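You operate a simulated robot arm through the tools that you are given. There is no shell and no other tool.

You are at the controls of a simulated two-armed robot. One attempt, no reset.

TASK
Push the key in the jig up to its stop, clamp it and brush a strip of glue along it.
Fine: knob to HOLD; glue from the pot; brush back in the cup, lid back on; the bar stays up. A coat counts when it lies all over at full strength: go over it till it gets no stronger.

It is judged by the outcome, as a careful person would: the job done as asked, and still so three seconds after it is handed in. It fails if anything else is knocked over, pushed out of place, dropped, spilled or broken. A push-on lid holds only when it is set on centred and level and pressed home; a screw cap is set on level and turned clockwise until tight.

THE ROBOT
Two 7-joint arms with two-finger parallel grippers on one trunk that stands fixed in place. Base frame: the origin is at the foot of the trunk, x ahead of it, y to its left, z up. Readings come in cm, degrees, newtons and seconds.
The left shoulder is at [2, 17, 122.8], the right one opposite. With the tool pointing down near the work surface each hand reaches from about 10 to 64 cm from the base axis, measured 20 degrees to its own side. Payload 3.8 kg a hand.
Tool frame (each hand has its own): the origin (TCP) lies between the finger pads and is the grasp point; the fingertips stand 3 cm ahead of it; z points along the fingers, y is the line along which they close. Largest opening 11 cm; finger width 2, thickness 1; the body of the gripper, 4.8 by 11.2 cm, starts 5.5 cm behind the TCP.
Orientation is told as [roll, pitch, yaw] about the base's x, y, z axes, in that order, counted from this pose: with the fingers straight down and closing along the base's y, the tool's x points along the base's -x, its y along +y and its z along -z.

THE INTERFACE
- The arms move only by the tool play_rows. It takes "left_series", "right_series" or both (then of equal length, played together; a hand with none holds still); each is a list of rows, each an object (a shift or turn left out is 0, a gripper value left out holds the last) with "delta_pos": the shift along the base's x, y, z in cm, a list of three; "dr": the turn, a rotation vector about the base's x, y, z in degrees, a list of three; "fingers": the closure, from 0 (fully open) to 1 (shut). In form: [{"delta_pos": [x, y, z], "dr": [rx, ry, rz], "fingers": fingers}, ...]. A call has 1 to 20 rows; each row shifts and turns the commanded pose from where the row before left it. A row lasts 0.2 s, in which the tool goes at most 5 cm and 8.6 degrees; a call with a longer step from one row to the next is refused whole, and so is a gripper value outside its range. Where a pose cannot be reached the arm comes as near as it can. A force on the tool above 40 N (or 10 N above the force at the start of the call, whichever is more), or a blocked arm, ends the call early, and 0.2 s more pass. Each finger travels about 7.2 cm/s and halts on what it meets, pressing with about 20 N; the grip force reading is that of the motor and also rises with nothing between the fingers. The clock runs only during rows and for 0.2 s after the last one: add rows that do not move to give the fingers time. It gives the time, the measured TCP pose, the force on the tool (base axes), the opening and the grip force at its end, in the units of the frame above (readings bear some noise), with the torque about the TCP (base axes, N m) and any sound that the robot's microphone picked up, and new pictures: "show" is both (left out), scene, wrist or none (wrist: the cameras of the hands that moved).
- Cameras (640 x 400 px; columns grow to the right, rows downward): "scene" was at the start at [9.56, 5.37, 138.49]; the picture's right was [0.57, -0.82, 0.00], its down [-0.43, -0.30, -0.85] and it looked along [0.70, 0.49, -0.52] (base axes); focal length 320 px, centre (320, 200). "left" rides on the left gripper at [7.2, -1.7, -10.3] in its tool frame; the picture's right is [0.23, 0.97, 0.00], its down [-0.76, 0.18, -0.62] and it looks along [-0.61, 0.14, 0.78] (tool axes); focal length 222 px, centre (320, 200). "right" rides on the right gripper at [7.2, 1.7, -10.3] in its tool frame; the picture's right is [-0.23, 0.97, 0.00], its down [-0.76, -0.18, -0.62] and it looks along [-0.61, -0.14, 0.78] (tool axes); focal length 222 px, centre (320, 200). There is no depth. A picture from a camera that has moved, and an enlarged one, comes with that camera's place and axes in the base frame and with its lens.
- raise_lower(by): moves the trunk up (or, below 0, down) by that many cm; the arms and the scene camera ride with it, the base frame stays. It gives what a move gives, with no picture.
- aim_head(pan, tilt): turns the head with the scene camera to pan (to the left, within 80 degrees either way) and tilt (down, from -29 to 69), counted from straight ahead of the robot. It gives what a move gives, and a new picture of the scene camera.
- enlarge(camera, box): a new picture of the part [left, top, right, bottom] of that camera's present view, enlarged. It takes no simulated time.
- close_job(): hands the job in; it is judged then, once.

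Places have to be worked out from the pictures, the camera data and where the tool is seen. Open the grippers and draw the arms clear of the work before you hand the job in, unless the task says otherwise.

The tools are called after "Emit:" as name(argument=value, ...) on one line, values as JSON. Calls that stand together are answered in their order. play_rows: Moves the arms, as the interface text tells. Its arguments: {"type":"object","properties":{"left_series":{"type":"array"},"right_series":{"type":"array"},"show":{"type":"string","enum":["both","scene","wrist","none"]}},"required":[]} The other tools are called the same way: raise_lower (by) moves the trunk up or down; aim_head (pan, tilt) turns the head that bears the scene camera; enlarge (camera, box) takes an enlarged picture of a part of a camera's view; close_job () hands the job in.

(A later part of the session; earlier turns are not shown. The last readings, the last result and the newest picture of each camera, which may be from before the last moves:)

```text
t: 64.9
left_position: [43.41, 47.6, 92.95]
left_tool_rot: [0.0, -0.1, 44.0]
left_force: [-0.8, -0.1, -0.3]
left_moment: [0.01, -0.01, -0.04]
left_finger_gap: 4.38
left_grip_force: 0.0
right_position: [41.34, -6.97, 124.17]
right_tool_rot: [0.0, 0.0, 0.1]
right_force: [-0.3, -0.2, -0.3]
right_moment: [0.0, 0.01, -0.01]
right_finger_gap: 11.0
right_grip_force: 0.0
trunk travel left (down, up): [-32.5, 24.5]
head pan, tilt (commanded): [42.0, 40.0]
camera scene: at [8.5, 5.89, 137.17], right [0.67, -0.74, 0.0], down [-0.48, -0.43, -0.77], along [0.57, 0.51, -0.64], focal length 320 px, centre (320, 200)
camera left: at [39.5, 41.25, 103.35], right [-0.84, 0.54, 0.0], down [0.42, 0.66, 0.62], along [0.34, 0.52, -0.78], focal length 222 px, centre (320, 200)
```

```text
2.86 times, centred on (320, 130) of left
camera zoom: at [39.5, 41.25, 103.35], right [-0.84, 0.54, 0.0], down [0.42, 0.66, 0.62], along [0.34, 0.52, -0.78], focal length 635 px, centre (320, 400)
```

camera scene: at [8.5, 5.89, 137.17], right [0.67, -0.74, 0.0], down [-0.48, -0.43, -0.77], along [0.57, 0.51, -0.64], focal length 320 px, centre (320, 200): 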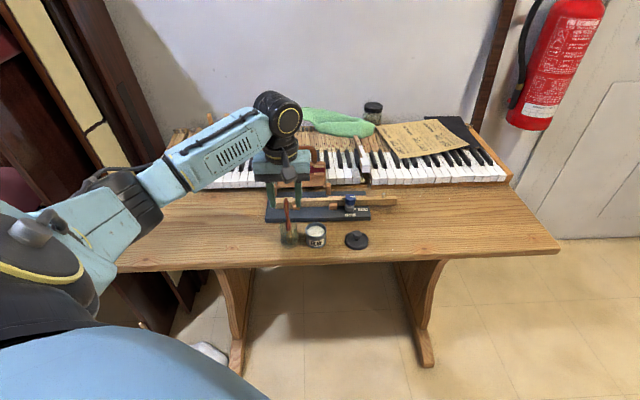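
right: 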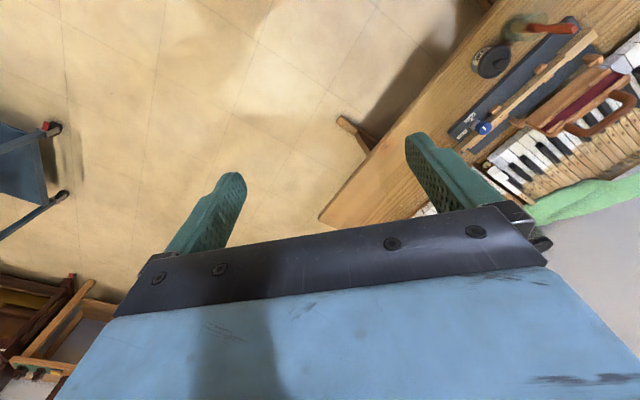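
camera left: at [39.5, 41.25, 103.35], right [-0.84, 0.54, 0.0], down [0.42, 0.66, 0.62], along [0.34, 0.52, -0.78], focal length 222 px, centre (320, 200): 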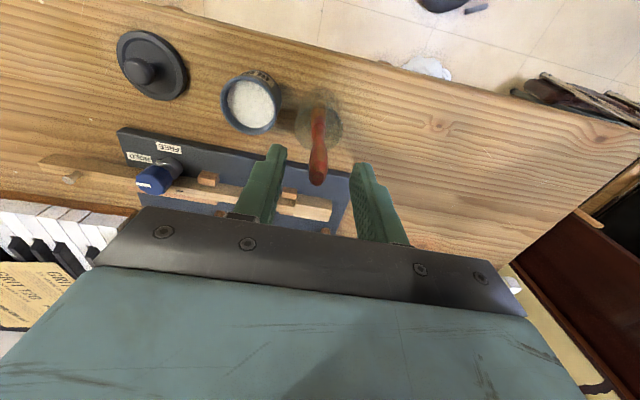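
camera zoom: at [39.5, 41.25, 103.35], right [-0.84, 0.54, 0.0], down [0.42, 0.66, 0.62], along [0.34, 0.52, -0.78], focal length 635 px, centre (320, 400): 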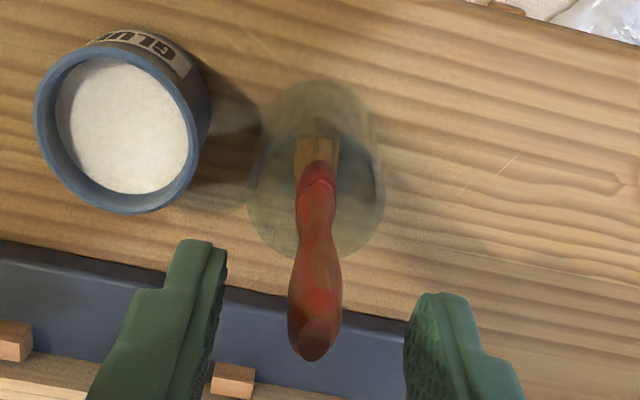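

The handle stands between the fingers, with a slight lean of ~3°. I make a small correction, descend 3.4 cm and close on the handle.

Emit:
play_rows(left_series=[{"delta_pos": [-0.02, -0.25, -1.5]}, {"delta_pos": [0, 0, -1.2]}, {"delta_pos": [0, 0, -0.7]}, {"delta_pos": [0, 0, 0], "fingers": 0.75}, {"delta_pos": [0, 0, 0], "fingers": 0.85}, {"delta_pos": [0, 0, 0], "fingers": 1}, {"delta_pos": [0, 0, 0]}, {"delta_pos": [0, 0, 0]}], show="both")

Emit:
enlarge(camera="scene", box=[245, 150, 341, 250])

Emit:
enlarge(camera="left", box=[220, 60, 420, 200])

```text
t: 66.7
left_position: [43.55, 47.24, 89.77]
left_tool_rot: [0.0, -0.1, 43.9]
left_force: [0.4, 0.8, 0.5]
left_moment: [0.01, 0.03, -0.01]
left_finger_gap: 1.21
left_grip_force: 19.4
right_position: [41.32, -6.92, 124.29]
right_tool_rot: [-0.1, 0.1, 0.0]
right_force: [-0.2, -0.1, 0.0]
right_moment: [0.0, -0.02, -0.01]
right_finger_gap: 10.97
right_grip_force: 0.0
trunk travel left (down, up): [-32.5, 24.5]
head pan, tilt (commanded): [42.0, 40.0]
camera scene: at [8.52, 5.9, 137.16], right [0.67, -0.74, 0.0], down [-0.48, -0.43, -0.77], along [0.57, 0.51, -0.64], focal length 320 px, centre (320, 200)
camera left: at [39.52, 40.98, 100.14], right [-0.84, 0.54, 0.0], down [0.42, 0.66, 0.62], along [0.34, 0.52, -0.78], focal length 222 px, centre (320, 200)
```

scene: 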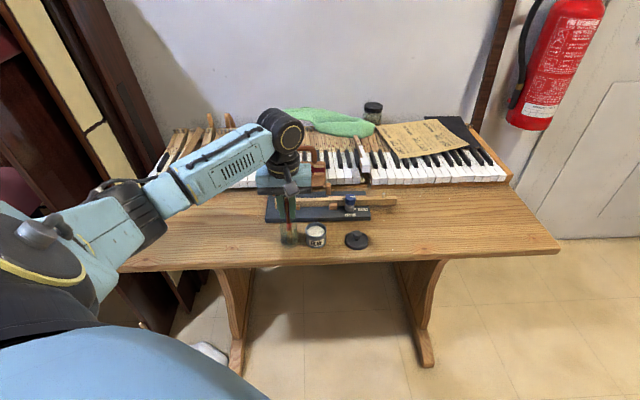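
left: 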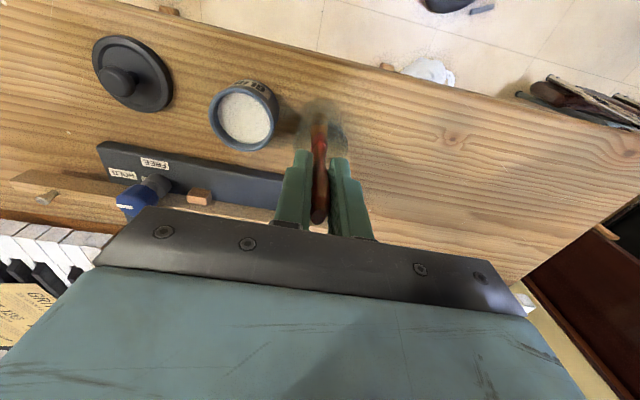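

```text
4.00 times, centred on (293, 200) of scene
camera zoom: at [8.52, 5.9, 137.16], right [0.67, -0.74, 0.0], down [-0.48, -0.43, -0.77], along [0.57, 0.51, -0.64], focal length 1278 px, centre (428, 200)
```

zoom: 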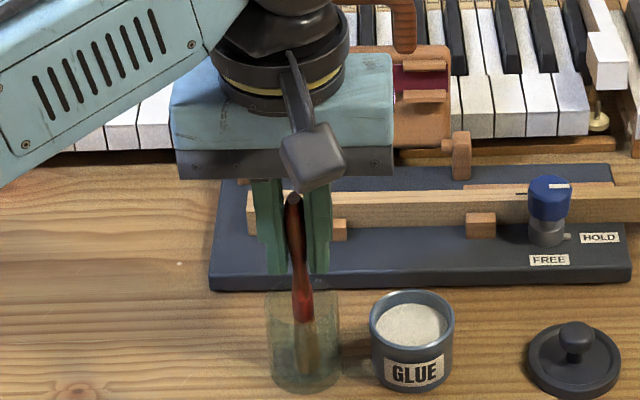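

```text
2.86 times, centred on (320, 130) of left
camera zoom: at [39.52, 40.98, 100.14], right [-0.84, 0.54, 0.0], down [0.42, 0.66, 0.62], along [0.34, 0.52, -0.78], focal length 635 px, centre (320, 400)
```

zoom: 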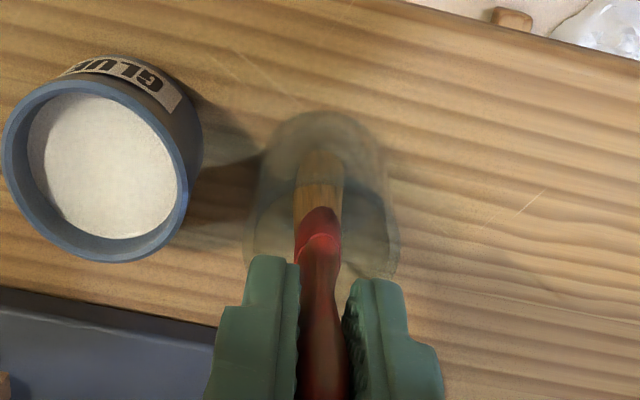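

The handle is held (gap 1.21 cm, grasp pose ≈ (43.5, 47.25, 89.7)). I lift the brush straight up out of the cup.

Emit:
play_rows(left_series=[{"delta_pos": [0, 0, 1]}, {"delta_pos": [0, 0, 2]}, {"delta_pos": [0, 0, 3]}, {"delta_pos": [0, 0, 3]}, {"delta_pos": [0, 0, 2]}, {"delta_pos": [0, 0, 0]}], show="both")

Emit:
enlarge(camera="scene", box=[245, 150, 341, 250])

Emit:
enlarge(camera="left", box=[220, 60, 420, 200])

```text
t: 68.1
left_position: [43.34, 47.37, 100.87]
left_tool_rot: [0.2, -0.1, 43.8]
left_force: [0.5, -0.6, -0.2]
left_moment: [0.02, 0.0, -0.01]
left_finger_gap: 1.18
left_grip_force: 19.6
right_position: [41.12, -6.91, 124.15]
right_tool_rot: [0.0, -0.1, 0.0]
right_force: [-0.1, -0.4, -0.6]
right_moment: [-0.01, 0.01, -0.01]
right_finger_gap: 10.98
right_grip_force: 0.0
trunk travel left (down, up): [-32.5, 24.5]
head pan, tilt (commanded): [42.0, 40.0]
camera scene: at [8.52, 5.91, 137.16], right [0.67, -0.74, 0.0], down [-0.48, -0.43, -0.77], along [0.57, 0.51, -0.64], focal length 320 px, centre (320, 200)
camera left: at [39.38, 41.06, 111.18], right [-0.84, 0.54, 0.0], down [0.43, 0.66, 0.62], along [0.34, 0.52, -0.78], focal length 222 px, centre (320, 200)
```

scene: 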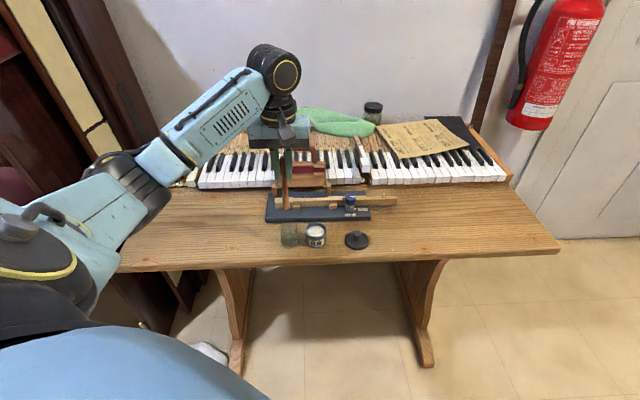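
left: 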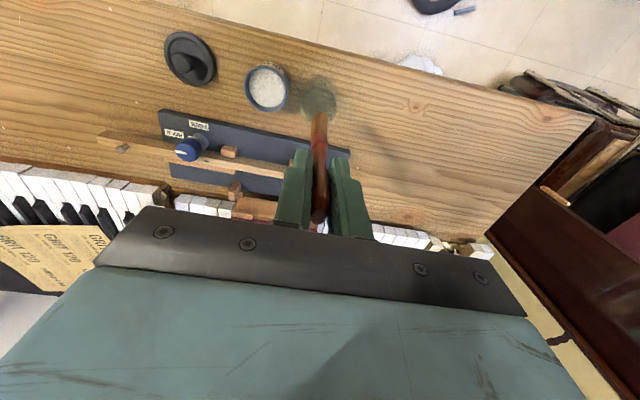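

```text
4.00 times, centred on (293, 200) of scene
camera zoom: at [8.52, 5.91, 137.16], right [0.67, -0.74, 0.0], down [-0.48, -0.43, -0.77], along [0.57, 0.51, -0.64], focal length 1278 px, centre (428, 200)
```

zoom: 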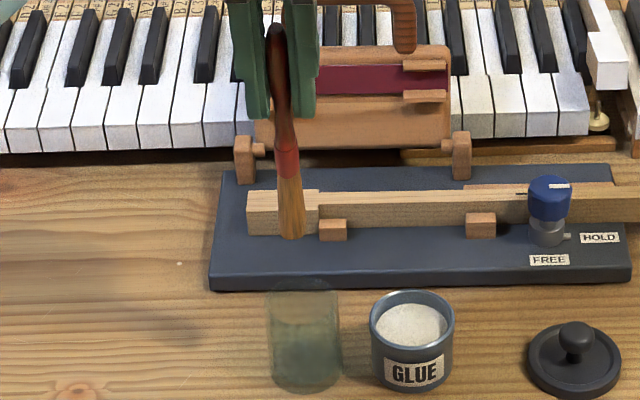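

```text
2.86 times, centred on (320, 130) of left
camera zoom: at [39.38, 41.06, 111.18], right [-0.84, 0.54, 0.0], down [0.43, 0.66, 0.62], along [0.34, 0.52, -0.78], focal length 635 px, centre (320, 400)
```

zoom: 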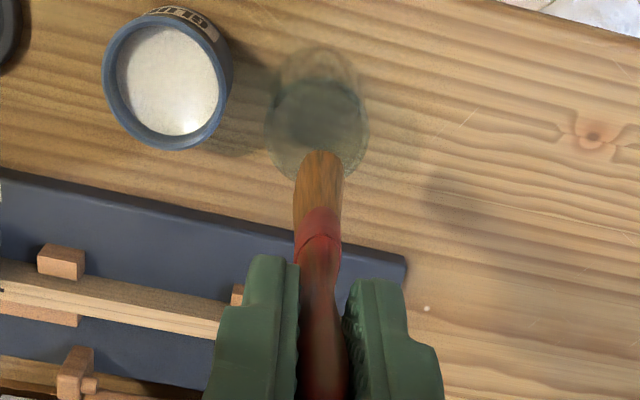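

The brush is out; its bristle end is ~11.85 cm below the TCP and it hangs vertical. The pot rim is centred near (48.05, 42.8), rim z≈82.3, glue level ≈81.5. I move over the pot and check alignment.

Emit:
play_rows(left_series=[{"delta_pos": [1.15, -1.13, 0]}, {"delta_pos": [1.15, -1.13, 0]}, {"delta_pos": [1.15, -1.13, 0]}, {"delta_pos": [1.15, -1.13, 0]}, {"delta_pos": [0, 0, -3]}, {"delta_pos": [0, 0, -1]}, {"delta_pos": [0, 0, 0]}], show="both")

Emit:
enlarge(camera="scene", box=[265, 170, 361, 250])

Emit:
enlarge(camera="left", box=[220, 60, 420, 200])

```text
t: 69.7
left_position: [48.13, 42.64, 96.84]
left_tool_rot: [0.1, -0.2, 44.0]
left_force: [0.2, -0.7, -0.8]
left_moment: [0.03, 0.0, 0.03]
left_finger_gap: 1.18
left_grip_force: 20.6
right_position: [41.31, -6.85, 124.27]
right_tool_rot: [0.1, 0.0, 0.0]
right_force: [0.6, 1.0, 0.0]
right_moment: [-0.02, 0.0, 0.0]
right_finger_gap: 11.02
right_grip_force: 0.0
trunk travel left (down, up): [-32.5, 24.5]
head pan, tilt (commanded): [42.0, 40.0]
camera scene: at [8.52, 5.92, 137.16], right [0.67, -0.74, 0.0], down [-0.48, -0.43, -0.77], along [0.57, 0.51, -0.64], focal length 320 px, centre (320, 200)
camera left: at [44.2, 36.43, 107.21], right [-0.84, 0.54, 0.0], down [0.42, 0.66, 0.62], along [0.34, 0.52, -0.78], focal length 222 px, centre (320, 200)
```

scene: 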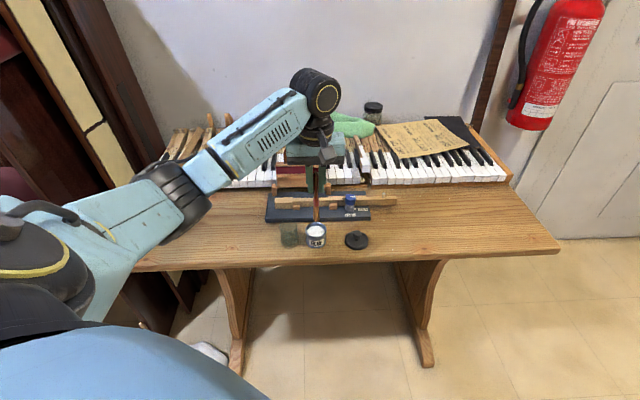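
left: 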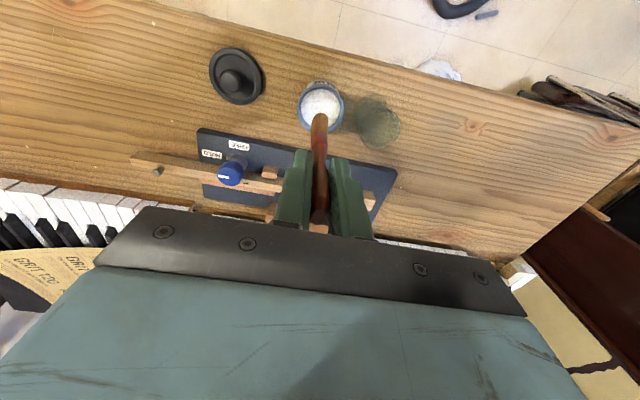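

```text
5.00 times, centred on (313, 210) of scene
camera zoom: at [8.52, 5.92, 137.16], right [0.67, -0.74, 0.0], down [-0.48, -0.43, -0.77], along [0.57, 0.51, -0.64], focal length 1598 px, centre (355, 150)
```

zoom: 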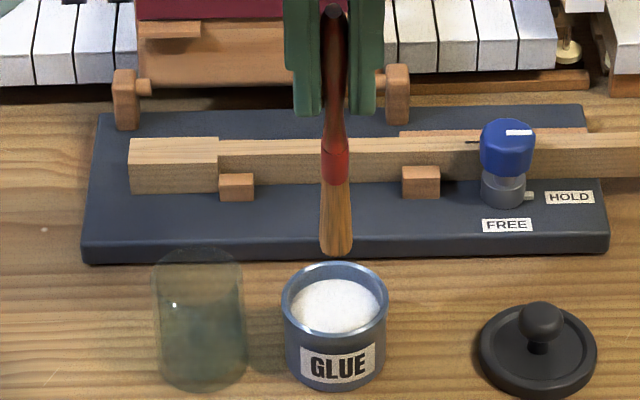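

```text
2.86 times, centred on (320, 130) of left
camera zoom: at [44.2, 36.43, 107.21], right [-0.84, 0.54, 0.0], down [0.42, 0.66, 0.62], along [0.34, 0.52, -0.78], focal length 635 px, centre (320, 400)
```

zoom: 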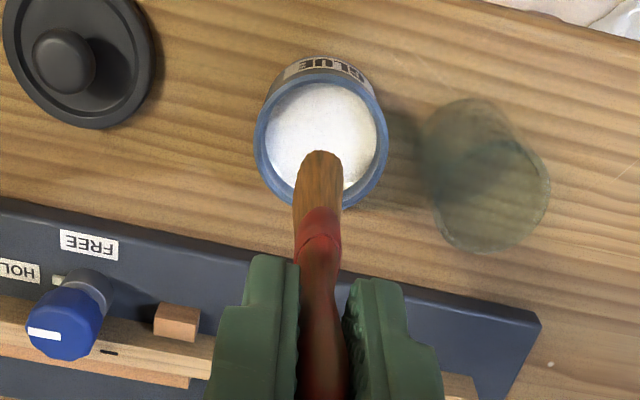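

The brush is in line with the pot but ~0.5 cm too far from the robot. I shift it back and dip: bristle end to about z≈79.8.

Emit:
play_rows(left_series=[{"delta_pos": [-0.4, -0.38, -1]}, {"delta_pos": [0, 0, -1.5]}, {"delta_pos": [0, 0, -1.5]}, {"delta_pos": [0, 0, -1.2]}, {"delta_pos": [0, 0, 0]}, {"delta_pos": [0, 0, 0]}], show="none")

Emit:
enlarge(camera="scene", box=[265, 170, 361, 250])

Emit:
enlarge(camera="left", box=[220, 60, 420, 200])

```text
t: 71.1
left_position: [47.71, 42.34, 91.59]
left_tool_rot: [0.1, -0.1, 44.0]
left_force: [0.5, 0.7, -0.8]
left_moment: [0.0, -0.01, -0.02]
left_finger_gap: 1.18
left_grip_force: 19.4
right_position: [41.26, -6.96, 124.25]
right_tool_rot: [0.1, 0.0, 0.0]
right_force: [0.4, 0.2, 0.2]
right_moment: [0.03, -0.02, 0.03]
right_finger_gap: 10.99
right_grip_force: 0.2
trunk travel left (down, up): [-32.5, 24.5]
head pan, tilt (commanded): [42.0, 40.0]
```

```text
5.00 times, centred on (313, 210) of scene
camera zoom: at [8.52, 5.91, 137.16], right [0.67, -0.74, 0.0], down [-0.48, -0.43, -0.77], along [0.57, 0.51, -0.64], focal length 1598 px, centre (355, 150)
```

zoom: 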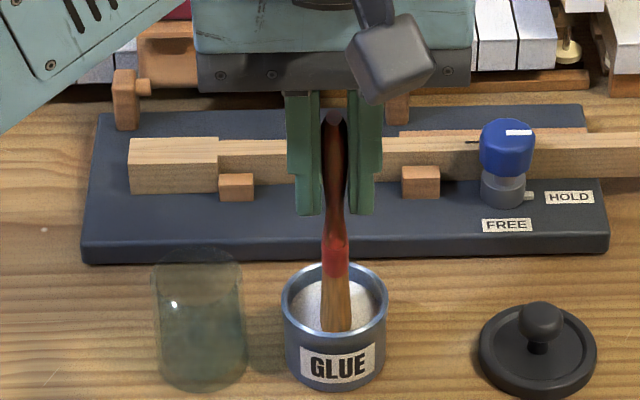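

```text
2.86 times, centred on (320, 130) of left
camera zoom: at [43.82, 36.1, 101.92], right [-0.84, 0.54, 0.0], down [0.42, 0.66, 0.62], along [0.34, 0.52, -0.78], focal length 635 px, centre (320, 400)
```

zoom: 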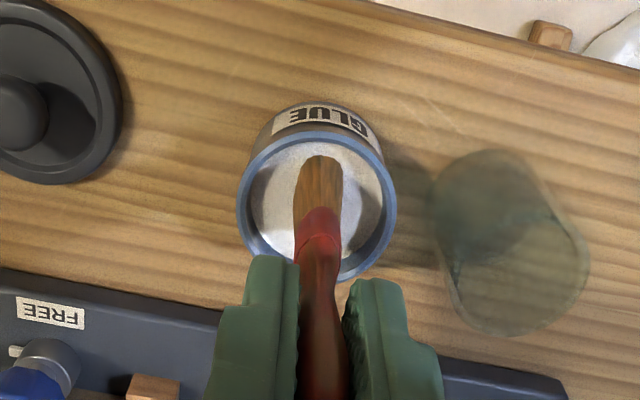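

The whole bristle is still visible above the glue, so the level is lower than I judged. I go down further in small steps.

Emit:
play_rows(left_series=[{"delta_pos": [0, 0, -0.4]}, {"delta_pos": [0, 0, -0.4]}, {"delta_pos": [0, 0, 0]}], show="none")

Emit:
enlarge(camera="scene", box=[290, 195, 340, 245])

Emit:
enlarge(camera="left", box=[270, 80, 370, 160])

```text
t: 71.9
left_position: [47.74, 42.36, 91.1]
left_tool_rot: [-0.2, -0.4, 44.0]
left_force: [-2.0, 0.8, 22.0]
left_moment: [0.17, 0.12, 0.01]
left_finger_gap: 1.18
left_grip_force: 20.0
right_position: [41.11, -6.98, 124.19]
right_tool_rot: [0.1, -0.2, 0.0]
right_force: [0.4, 0.5, 0.3]
right_moment: [0.03, 0.01, 0.0]
right_finger_gap: 11.0
right_grip_force: 0.0
trunk travel left (down, up): [-32.5, 24.5]
head pan, tilt (commanded): [42.0, 40.0]
```

```text
8.00 times, centred on (315, 220) of scene
camera zoom: at [8.33, 5.77, 137.2], right [0.67, -0.74, 0.0], down [-0.48, -0.43, -0.77], along [0.57, 0.51, -0.64], focal length 2557 px, centre (360, 40)
```

zoom: 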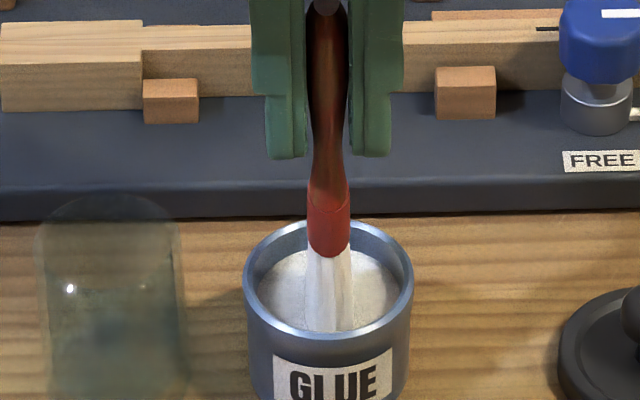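

```text
5.00 times, centred on (320, 120) of left
camera zoom: at [43.67, 36.02, 101.46], right [-0.84, 0.54, 0.0], down [0.42, 0.65, 0.63], along [0.34, 0.53, -0.78], focal length 1111 px, centre (320, 600)
```

zoom: 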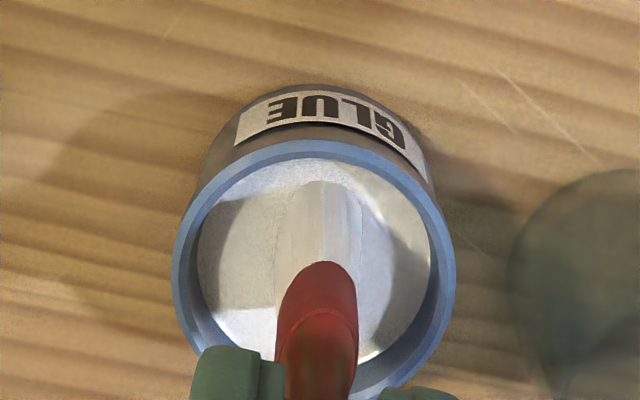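

The bristles turned white – loaded – and the brush meets resistance (22 N). I lift straight out of the pot.

Emit:
play_rows(left_series=[{"delta_pos": [0, 0, 0.5]}, {"delta_pos": [0, 0, 1]}, {"delta_pos": [0, 0, 1.5]}, {"delta_pos": [0, 0, 2]}, {"delta_pos": [0, 0, 2.5]}, {"delta_pos": [0, 0, 2.5]}, {"delta_pos": [0, 0, 0]}], show="both")

Emit:
enlarge(camera="scene", box=[265, 150, 361, 250])

Emit:
enlarge(camera="left", box=[220, 60, 420, 200])

```text
t: 73.5
left_position: [47.78, 42.24, 100.95]
left_tool_rot: [-0.1, -0.1, 43.9]
left_force: [-0.1, 0.5, -0.1]
left_moment: [-0.04, -0.01, 0.0]
left_finger_gap: 1.18
left_grip_force: 20.2
right_position: [41.18, -6.84, 124.23]
right_tool_rot: [0.0, 0.1, 0.0]
right_force: [1.0, 0.6, 0.8]
right_moment: [-0.01, -0.03, -0.02]
right_finger_gap: 10.99
right_grip_force: 0.1
trunk travel left (down, up): [-32.5, 24.5]
head pan, tilt (commanded): [42.0, 40.0]
camera scene: at [8.53, 5.92, 137.16], right [0.67, -0.74, 0.0], down [-0.48, -0.43, -0.77], along [0.57, 0.51, -0.64], focal length 320 px, centre (320, 200)
camera left: at [43.79, 36.02, 111.27], right [-0.84, 0.54, 0.0], down [0.42, 0.66, 0.62], along [0.34, 0.52, -0.78], focal length 222 px, centre (320, 200)
```

scene: 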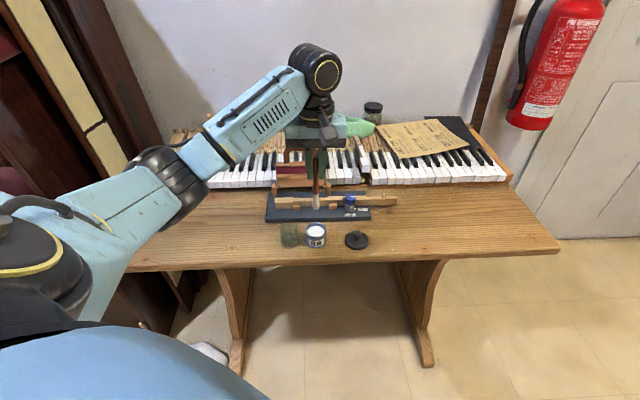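
left: 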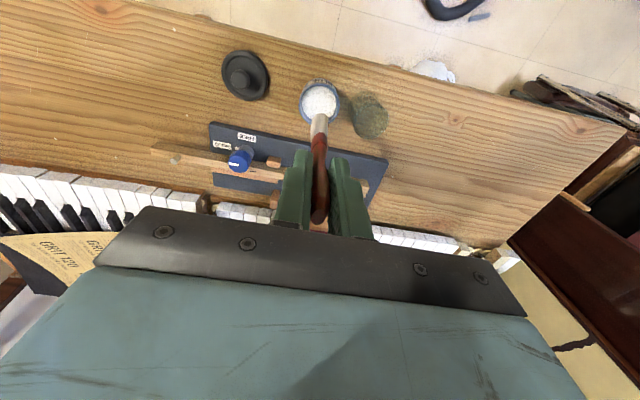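

```text
4.00 times, centred on (313, 200) of scene
camera zoom: at [8.53, 5.92, 137.16], right [0.67, -0.74, 0.0], down [-0.48, -0.43, -0.77], along [0.57, 0.51, -0.64], focal length 1278 px, centre (348, 200)
```

zoom: 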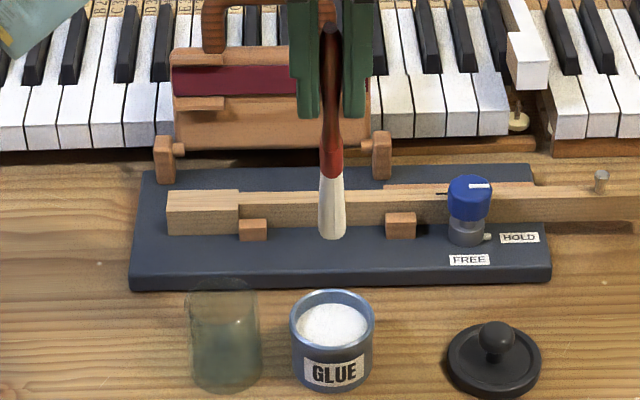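

```text
2.86 times, centred on (320, 130) of left
camera zoom: at [43.79, 36.02, 111.27], right [-0.84, 0.54, 0.0], down [0.42, 0.66, 0.62], along [0.34, 0.52, -0.78], focal length 635 px, centre (320, 400)
```

zoom: 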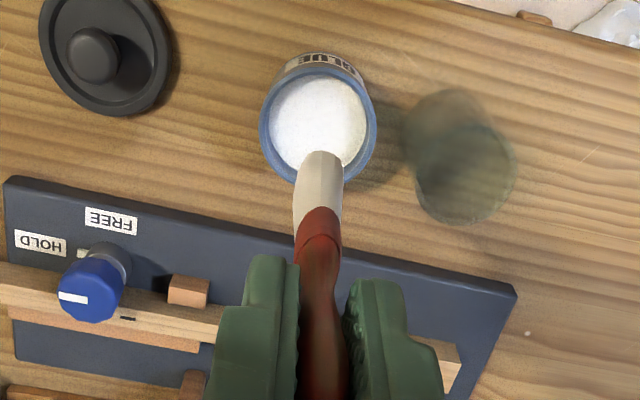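

The brush is loaded and hasn't slipped. I tilt the tool 20° outward (about the key direction) and carry the brush to above the key's head.

Emit:
play_rows(left_series=[{"delta_pos": [0, 0, 0.3], "dr": [4.63, -4.79, 0]}, {"delta_pos": [0, 0, 0.3], "dr": [4.63, -4.79, 0]}, {"delta_pos": [0, 0, 0.3], "dr": [4.63, -4.79, 0]}, {"delta_pos": [-0.3, 3.3, 0]}, {"delta_pos": [-0.3, 3.3, -1]}, {"delta_pos": [-0.3, 3.3, -1]}, {"delta_pos": [-0.3, 3.2, -2]}, {"delta_pos": [0, 0, -1]}, {"delta_pos": [0, 0, 0]}], show="both")

Emit:
enlarge(camera="scene", box=[245, 150, 341, 220])

Emit:
enlarge(camera="left", box=[220, 40, 420, 165])

```text
t: 75.5
left_position: [46.59, 55.38, 96.63]
left_tool_rot: [0.1, -20.2, 43.9]
left_force: [-1.3, 0.2, 0.7]
left_moment: [-0.01, 0.01, -0.02]
left_finger_gap: 1.19
left_grip_force: 19.9
right_position: [41.25, -6.88, 124.3]
right_tool_rot: [0.0, -0.1, 0.1]
right_force: [0.3, -0.2, 0.1]
right_moment: [-0.02, 0.02, 0.01]
right_finger_gap: 11.02
right_grip_force: 0.1
trunk travel left (down, up): [-32.5, 24.5]
head pan, tilt (commanded): [42.0, 40.0]
camera scene: at [8.51, 5.92, 137.16], right [0.67, -0.74, 0.0], down [-0.48, -0.43, -0.77], along [0.57, 0.51, -0.64], focal length 320 px, centre (320, 200)
camera left: at [40.24, 47.03, 103.89], right [-0.83, 0.55, -0.08], down [0.24, 0.48, 0.85], along [0.51, 0.68, -0.53], focal length 222 px, centre (320, 200)
```

scene: 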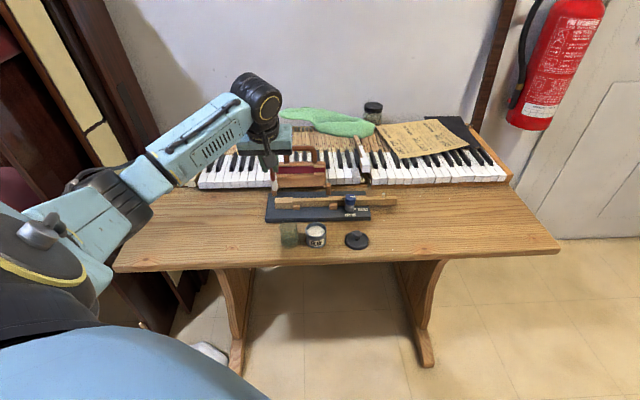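
left: 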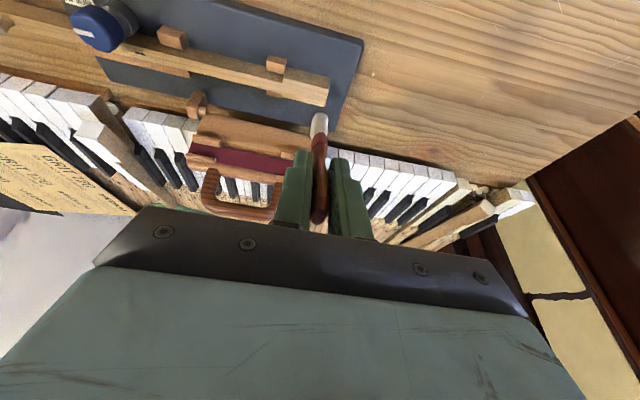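

```text
5.71 times, centred on (293, 185) of scene
camera zoom: at [8.51, 5.92, 137.16], right [0.67, -0.74, 0.0], down [-0.48, -0.43, -0.77], along [0.57, 0.51, -0.64], focal length 1826 px, centre (474, 286)
```

zoom: 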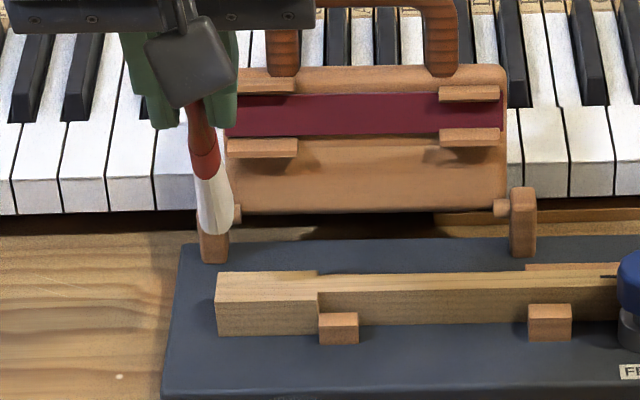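

```text
3.20 times, centred on (320, 102) of left
camera zoom: at [40.24, 47.03, 103.89], right [-0.83, 0.55, -0.08], down [0.24, 0.48, 0.85], along [0.51, 0.68, -0.53], focal length 711 px, centre (320, 512)
```

zoom: 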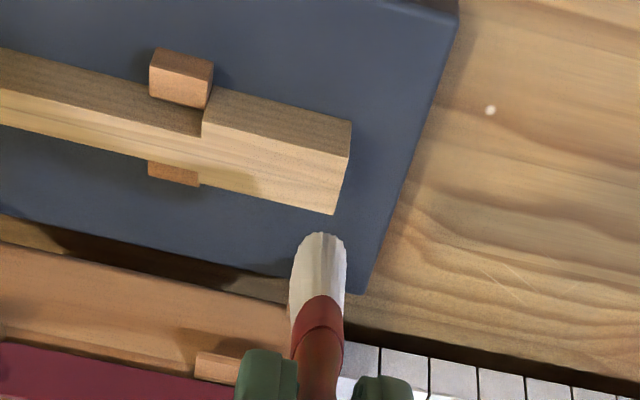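

The brush end hangs above the key's left head, about 4 cm up, centred close to the key axis. I lower it, feeling for contact.

Emit:
play_rows(left_series=[{"delta_pos": [0.1, 0.1, -1.5]}, {"delta_pos": [0, 0, -1.3]}, {"delta_pos": [0, 0, -0.5]}, {"delta_pos": [0, 0, -0.3]}, {"delta_pos": [0, 0, 0]}], show="none")

Emit:
enlarge(camera="scene", box=[255, 175, 335, 225])

Emit:
enlarge(camera="left", box=[240, 60, 400, 160])

```text
t: 76.7
left_position: [46.66, 55.48, 93.2]
left_tool_rot: [0.1, -20.1, 43.9]
left_force: [0.1, -0.4, 0.6]
left_moment: [0.01, -0.01, -0.01]
left_finger_gap: 1.19
left_grip_force: 20.0
right_position: [41.26, -6.94, 124.13]
right_tool_rot: [0.0, 0.1, 0.0]
right_force: [-0.6, 0.2, 0.1]
right_moment: [-0.05, 0.0, -0.01]
right_finger_gap: 11.01
right_grip_force: 0.0
trunk travel left (down, up): [-32.5, 24.5]
head pan, tilt (commanded): [42.0, 40.0]
```

```text
8.00 times, centred on (295, 200) of scene
camera zoom: at [8.51, 5.91, 137.16], right [0.67, -0.74, 0.0], down [-0.48, -0.43, -0.77], along [0.57, 0.51, -0.64], focal length 2557 px, centre (520, 200)
```

zoom: 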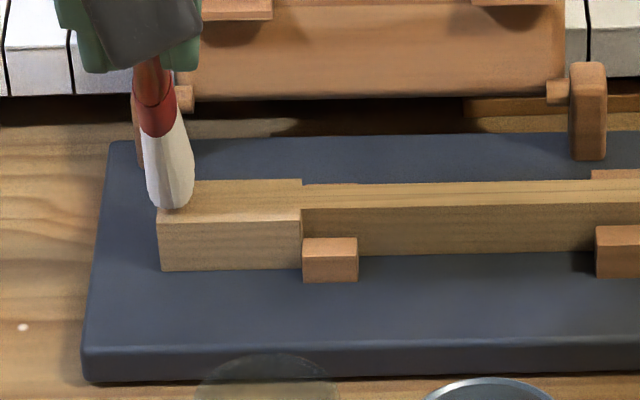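

```text
4.00 times, centred on (320, 110) of left
camera zoom: at [40.43, 47.12, 100.36], right [-0.83, 0.55, -0.08], down [0.24, 0.48, 0.85], along [0.5, 0.68, -0.53], focal length 888 px, centre (320, 560)
```

zoom: 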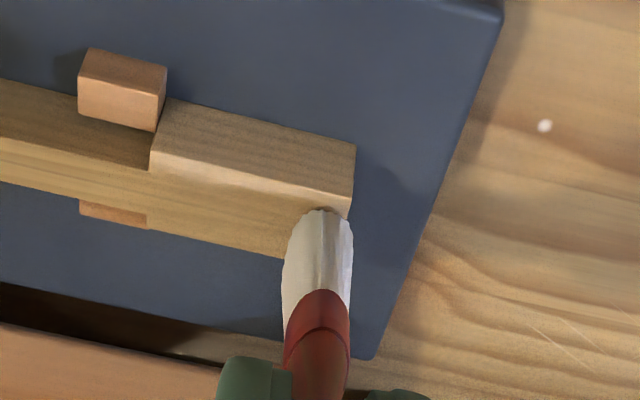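

The bristle end is just above the head near its left end. I shift 0.5 cm along the key and lower in 0.2 cm steps to contact.

Emit:
play_rows(left_series=[{"delta_pos": [0.35, -0.36, -0.2]}, {"delta_pos": [0, 0, -0.2]}, {"delta_pos": [0, 0, -0.15]}, {"delta_pos": [0, 0, 0]}], show="none")

Emit:
enlarge(camera="scene", box=[255, 175, 335, 225])

Emit:
enlarge(camera="left", box=[240, 60, 400, 160])

```text
t: 77.7
left_position: [46.89, 55.07, 92.68]
left_tool_rot: [0.1, -20.1, 44.0]
left_force: [0.4, 0.8, 0.8]
left_moment: [0.02, 0.0, 0.02]
left_finger_gap: 1.2
left_grip_force: 19.8
right_position: [41.28, -7.06, 124.21]
right_tool_rot: [0.0, 0.0, -0.1]
right_force: [-0.6, -0.3, 0.0]
right_moment: [0.0, 0.01, -0.01]
right_finger_gap: 11.02
right_grip_force: 0.1
trunk travel left (down, up): [-32.5, 24.5]
head pan, tilt (commanded): [42.0, 40.0]
```

```text
8.00 times, centred on (295, 200) of scene
camera zoom: at [8.51, 5.9, 137.16], right [0.67, -0.74, 0.0], down [-0.48, -0.43, -0.77], along [0.57, 0.51, -0.64], focal length 2557 px, centre (520, 200)
```

zoom: 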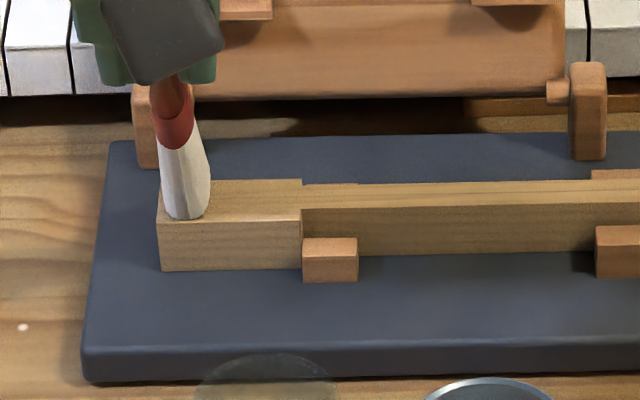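

```text
4.00 times, centred on (320, 110) of left
camera zoom: at [40.76, 46.77, 99.86], right [-0.83, 0.55, -0.08], down [0.24, 0.48, 0.85], along [0.5, 0.68, -0.53], focal length 888 px, centre (320, 560)
```

zoom: 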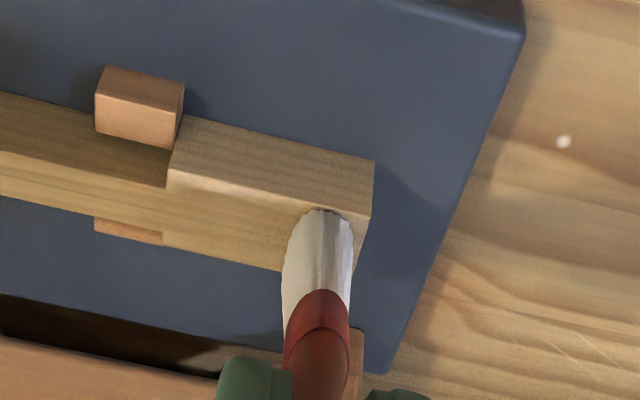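

Still no contact force; a bit lower.

Emit:
play_rows(left_series=[{"delta_pos": [0, 0, -0.15]}, {"delta_pos": [0, 0, -0.15]}, {"delta_pos": [0, 0, 0]}], show="none")

Emit:
enlarge(camera="scene", box=[255, 175, 335, 225])

Emit:
enlarge(camera="left", box=[240, 60, 400, 160])

```text
t: 78.5
left_position: [46.9, 55.13, 92.55]
left_tool_rot: [0.0, -20.5, 44.0]
left_force: [0.2, 0.3, 13.6]
left_moment: [0.33, -0.25, 0.01]
left_finger_gap: 1.2
left_grip_force: 19.8
right_position: [41.1, -7.05, 124.35]
right_tool_rot: [0.1, 0.0, -0.1]
right_force: [-0.8, 0.6, -0.3]
right_moment: [0.02, 0.0, 0.0]
right_finger_gap: 11.01
right_grip_force: 0.1
trunk travel left (down, up): [-32.5, 24.5]
head pan, tilt (commanded): [42.0, 40.0]
```

```text
8.00 times, centred on (295, 200) of scene
camera zoom: at [8.41, 5.79, 137.19], right [0.67, -0.74, 0.0], down [-0.48, -0.43, -0.77], along [0.57, 0.51, -0.64], focal length 2557 px, centre (520, 200)
```

zoom: 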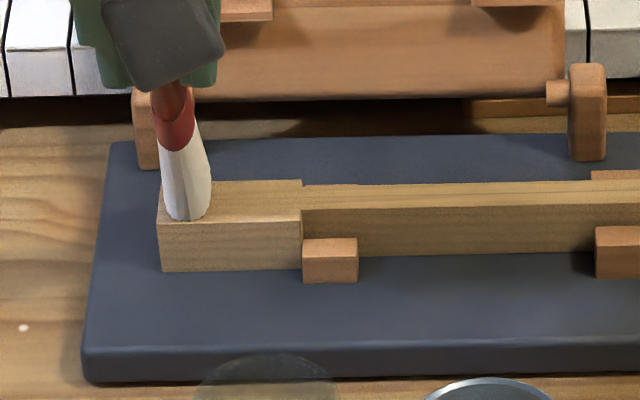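

```text
4.00 times, centred on (320, 110) of left
camera zoom: at [40.72, 46.72, 99.73], right [-0.83, 0.55, -0.08], down [0.23, 0.47, 0.85], along [0.51, 0.69, -0.52], focal length 888 px, centre (320, 560)
```

zoom: 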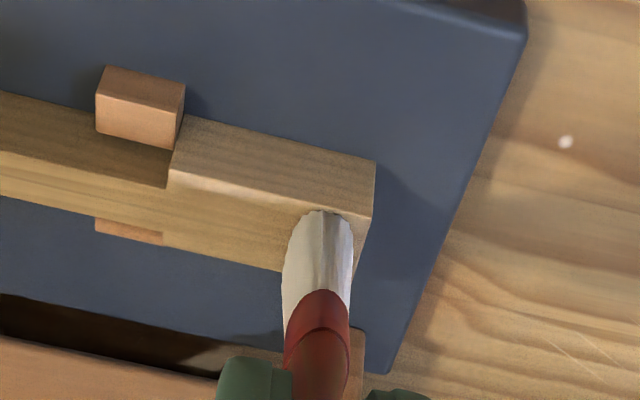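

Contact at TCP z≈92.5. I ease the pressure slightly and stroke along the key for 8 cm.

Emit:
play_rows(left_series=[{"delta_pos": [0.35, -0.36, 0.08]}, {"delta_pos": [0.7, -0.72, 0]}, {"delta_pos": [0.7, -0.72, 0]}, {"delta_pos": [0.7, -0.72, 0]}, {"delta_pos": [0.7, -0.72, 0]}, {"delta_pos": [0.7, -0.72, 0]}, {"delta_pos": [0.7, -0.72, 0]}, {"delta_pos": [0.7, -0.72, 0]}, {"delta_pos": [0, 0, 0]}], show="none")

Emit:
enlarge(camera="scene", box=[255, 165, 351, 225])

Emit:
enlarge(camera="left", box=[240, 60, 440, 160])

```text
t: 80.5
left_position: [52.07, 49.56, 92.31]
left_tool_rot: [0.1, -20.0, 43.9]
left_force: [-3.9, -1.4, 7.2]
left_moment: [0.1, 0.29, 0.12]
left_finger_gap: 1.18
left_grip_force: 19.8
right_position: [41.15, -6.98, 124.26]
right_tool_rot: [0.0, 0.0, 0.0]
right_force: [0.2, -0.2, -0.1]
right_moment: [-0.02, 0.02, 0.01]
right_finger_gap: 10.98
right_grip_force: 0.0
trunk travel left (down, up): [-32.5, 24.5]
head pan, tilt (commanded): [42.0, 40.0]
```

```text
6.67 times, centred on (303, 195) of scene
camera zoom: at [8.41, 5.84, 137.17], right [0.67, -0.74, 0.0], down [-0.48, -0.43, -0.77], along [0.57, 0.51, -0.64], focal length 2131 px, centre (433, 233)
```

zoom: 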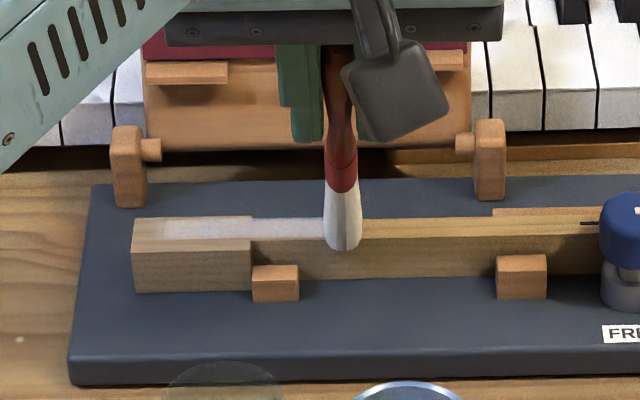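

```text
3.20 times, centred on (340, 110) of left
camera zoom: at [45.9, 41.21, 99.58], right [-0.83, 0.55, -0.08], down [0.24, 0.48, 0.85], along [0.51, 0.68, -0.53], focal length 711 px, centre (256, 488)
```

zoom: 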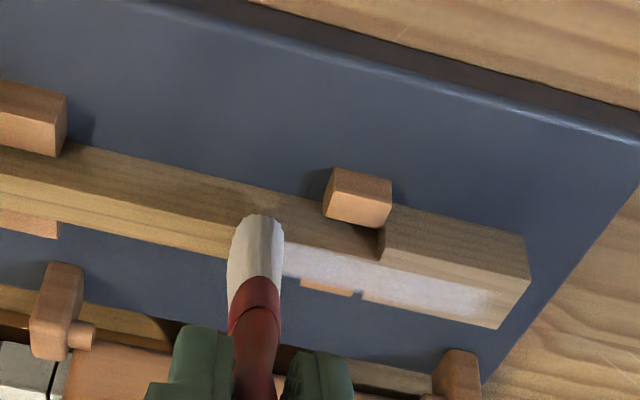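

A white coat shows where the brush has passed. I continue the stroke toward the knob, watching clearance.

Emit:
play_rows(left_series=[{"delta_pos": [0.7, -0.72, 0]}, {"delta_pos": [0.7, -0.72, 0]}, {"delta_pos": [0.7, -0.72, 0]}, {"delta_pos": [0.7, -0.72, 0]}, {"delta_pos": [0.7, -0.72, 0]}, {"delta_pos": [0.7, -0.72, 0]}, {"delta_pos": [0, 0, 0]}], show="none")

Emit:
enlarge(camera="scene", box=[265, 165, 377, 230])

Emit:
enlarge(camera="left", box=[240, 60, 480, 180])

```text
t: 82.1
left_position: [56.23, 45.42, 92.4]
left_tool_rot: [0.2, -20.1, 43.8]
left_force: [-2.9, 0.4, 3.7]
left_moment: [0.07, 0.12, 0.03]
left_finger_gap: 1.21
left_grip_force: 20.1
right_position: [41.2, -7.03, 124.24]
right_tool_rot: [0.0, -0.1, 0.0]
right_force: [0.0, 0.2, 0.2]
right_moment: [0.03, 0.01, 0.0]
right_finger_gap: 11.0
right_grip_force: 0.0
trunk travel left (down, up): [-32.5, 24.5]
head pan, tilt (commanded): [42.0, 40.0]
```

```text
5.71 times, centred on (321, 198) of scene
camera zoom: at [8.45, 5.87, 137.17], right [0.67, -0.74, 0.0], down [-0.48, -0.43, -0.77], along [0.57, 0.51, -0.64], focal length 1826 px, centre (314, 214)
```

zoom: 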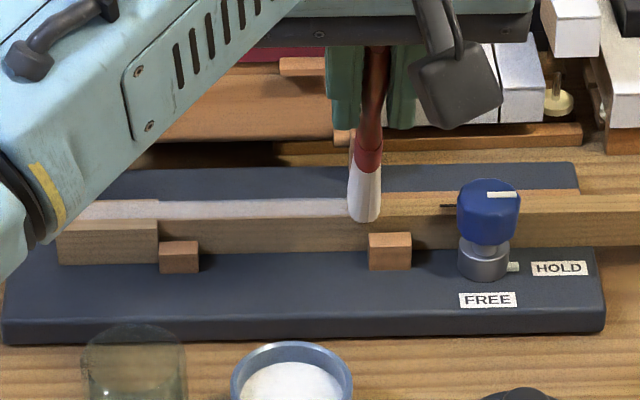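

```text
2.67 times, centred on (360, 120) of left
camera zoom: at [50.16, 37.02, 99.65], right [-0.83, 0.55, -0.08], down [0.24, 0.47, 0.85], along [0.51, 0.68, -0.53], focal length 592 px, centre (213, 413)
```

zoom: 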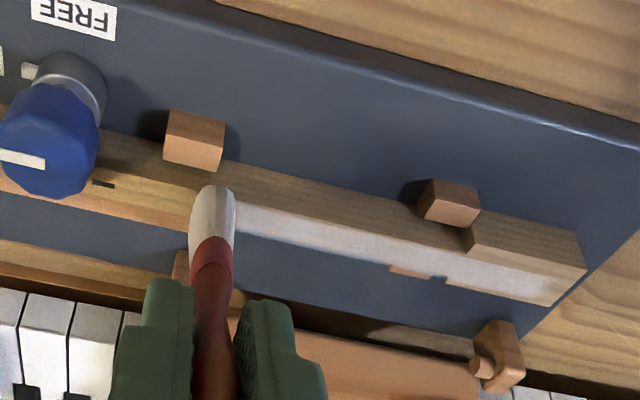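

The coat follows all the way. I continue another 2.8 cm, stopping before the knob.

Emit:
play_rows(left_series=[{"delta_pos": [0.7, -0.72, 0]}, {"delta_pos": [0.7, -0.72, 0]}, {"delta_pos": [0.5, -0.52, 0]}, {"delta_pos": [0, 0, 0]}], show="none")

Emit:
enlarge(camera="scene", box=[265, 165, 377, 230])

Emit:
enlarge(camera="left", box=[200, 60, 400, 160])

```text
t: 83.1
left_position: [58.15, 43.41, 92.39]
left_tool_rot: [0.1, -20.1, 44.0]
left_force: [-2.2, 0.6, 4.1]
left_moment: [0.13, 0.11, 0.08]
left_finger_gap: 1.16
left_grip_force: 20.2
right_position: [41.14, -6.97, 124.29]
right_tool_rot: [-0.1, 0.0, -0.1]
right_force: [0.2, 0.4, -0.3]
right_moment: [0.04, 0.0, -0.01]
right_finger_gap: 11.02
right_grip_force: 0.1
trunk travel left (down, up): [-32.5, 24.5]
head pan, tilt (commanded): [42.0, 40.0]
```

```text
5.71 times, centred on (321, 198) of scene
camera zoom: at [8.45, 5.87, 137.17], right [0.67, -0.74, 0.0], down [-0.48, -0.43, -0.77], along [0.57, 0.51, -0.64], focal length 1826 px, centre (314, 214)
```

zoom: 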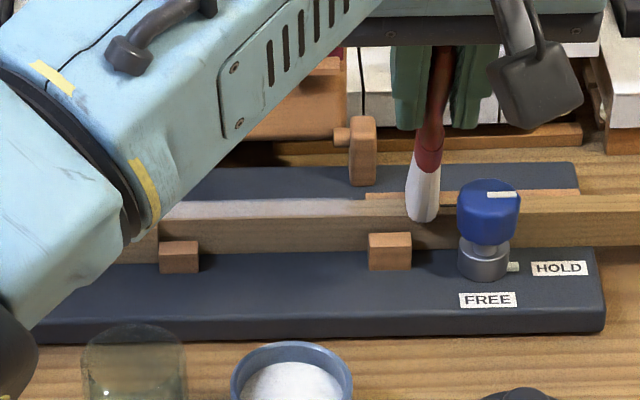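

```text
3.20 times, centred on (300, 110) of left
camera zoom: at [52.01, 35.02, 99.63], right [-0.83, 0.55, -0.08], down [0.24, 0.47, 0.85], along [0.51, 0.68, -0.53], focal length 711 px, centre (384, 488)
```

zoom: 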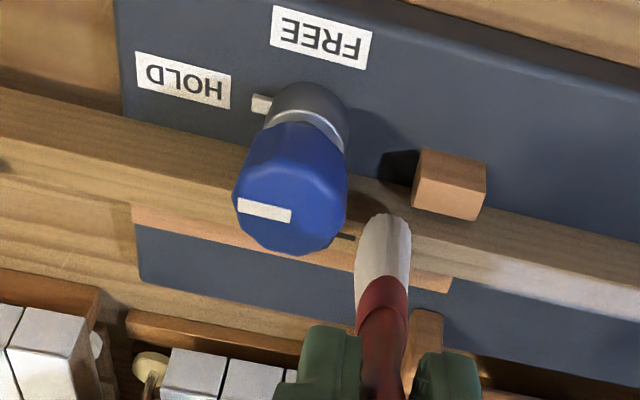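

The white strip ends at about s≈14.5 (by the fence), so the strip to be coated lies between the head and there. I stroke back the whole way to the left end.

Emit:
play_rows(left_series=[{"delta_pos": [-0.7, 0.72, 0]}, {"delta_pos": [-0.7, 0.72, 0]}, {"delta_pos": [-0.7, 0.72, 0]}, {"delta_pos": [-0.7, 0.72, 0]}, {"delta_pos": [-0.7, 0.72, 0]}, {"delta_pos": [-0.7, 0.72, 0]}, {"delta_pos": [-0.7, 0.72, 0]}, {"delta_pos": [-0.7, 0.72, 0]}, {"delta_pos": [-0.7, 0.72, 0]}, {"delta_pos": [-0.7, 0.72, 0]}, {"delta_pos": [-0.7, 0.72, 0]}, {"delta_pos": [-0.7, 0.72, 0]}, {"delta_pos": [-0.7, 0.72, 0]}, {"delta_pos": [-0.7, 0.72, 0]}, {"delta_pos": [-0.7, 0.72, 0]}, {"delta_pos": [-0.5, 0.52, 0]}, {"delta_pos": [0, 0, 0]}], show="none")

Emit:
enlarge(camera="scene", box=[255, 165, 367, 230])

Emit:
enlarge(camera="left", box=[100, 20, 340, 150])

```text
t: 86.7
left_position: [46.97, 55.11, 92.45]
left_tool_rot: [0.5, -20.2, 44.1]
left_force: [-0.4, 1.2, 4.4]
left_moment: [0.2, 0.0, 0.06]
left_finger_gap: 1.19
left_grip_force: 20.3
right_position: [41.16, -6.99, 124.28]
right_tool_rot: [0.1, 0.0, 0.0]
right_force: [0.3, -0.2, 0.5]
right_moment: [0.0, -0.01, 0.02]
right_finger_gap: 11.0
right_grip_force: 0.1
trunk travel left (down, up): [-32.5, 24.5]
head pan, tilt (commanded): [42.0, 40.0]
```

```text
5.71 times, centred on (311, 198) of scene
camera zoom: at [8.41, 5.91, 137.17], right [0.67, -0.74, 0.0], down [-0.48, -0.43, -0.77], along [0.57, 0.51, -0.64], focal length 1826 px, centre (371, 214)
```

zoom: 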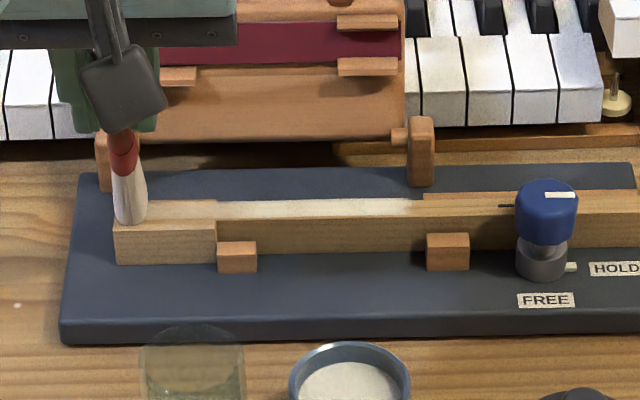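

```text
2.67 times, centred on (220, 85) of left
camera zoom: at [40.91, 46.69, 99.76], right [-0.83, 0.55, -0.07], down [0.24, 0.47, 0.85], along [0.5, 0.69, -0.52], focal length 592 px, centre (587, 507)
```

zoom: 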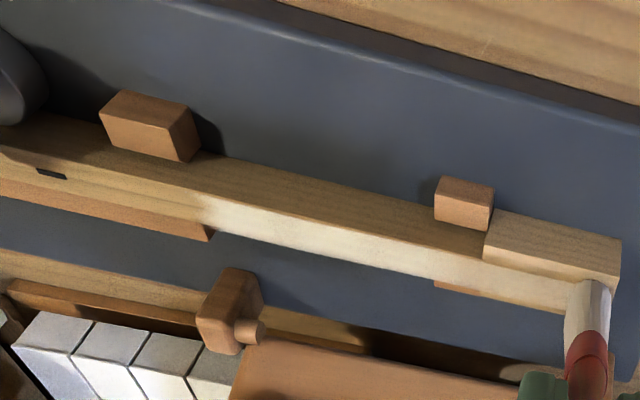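

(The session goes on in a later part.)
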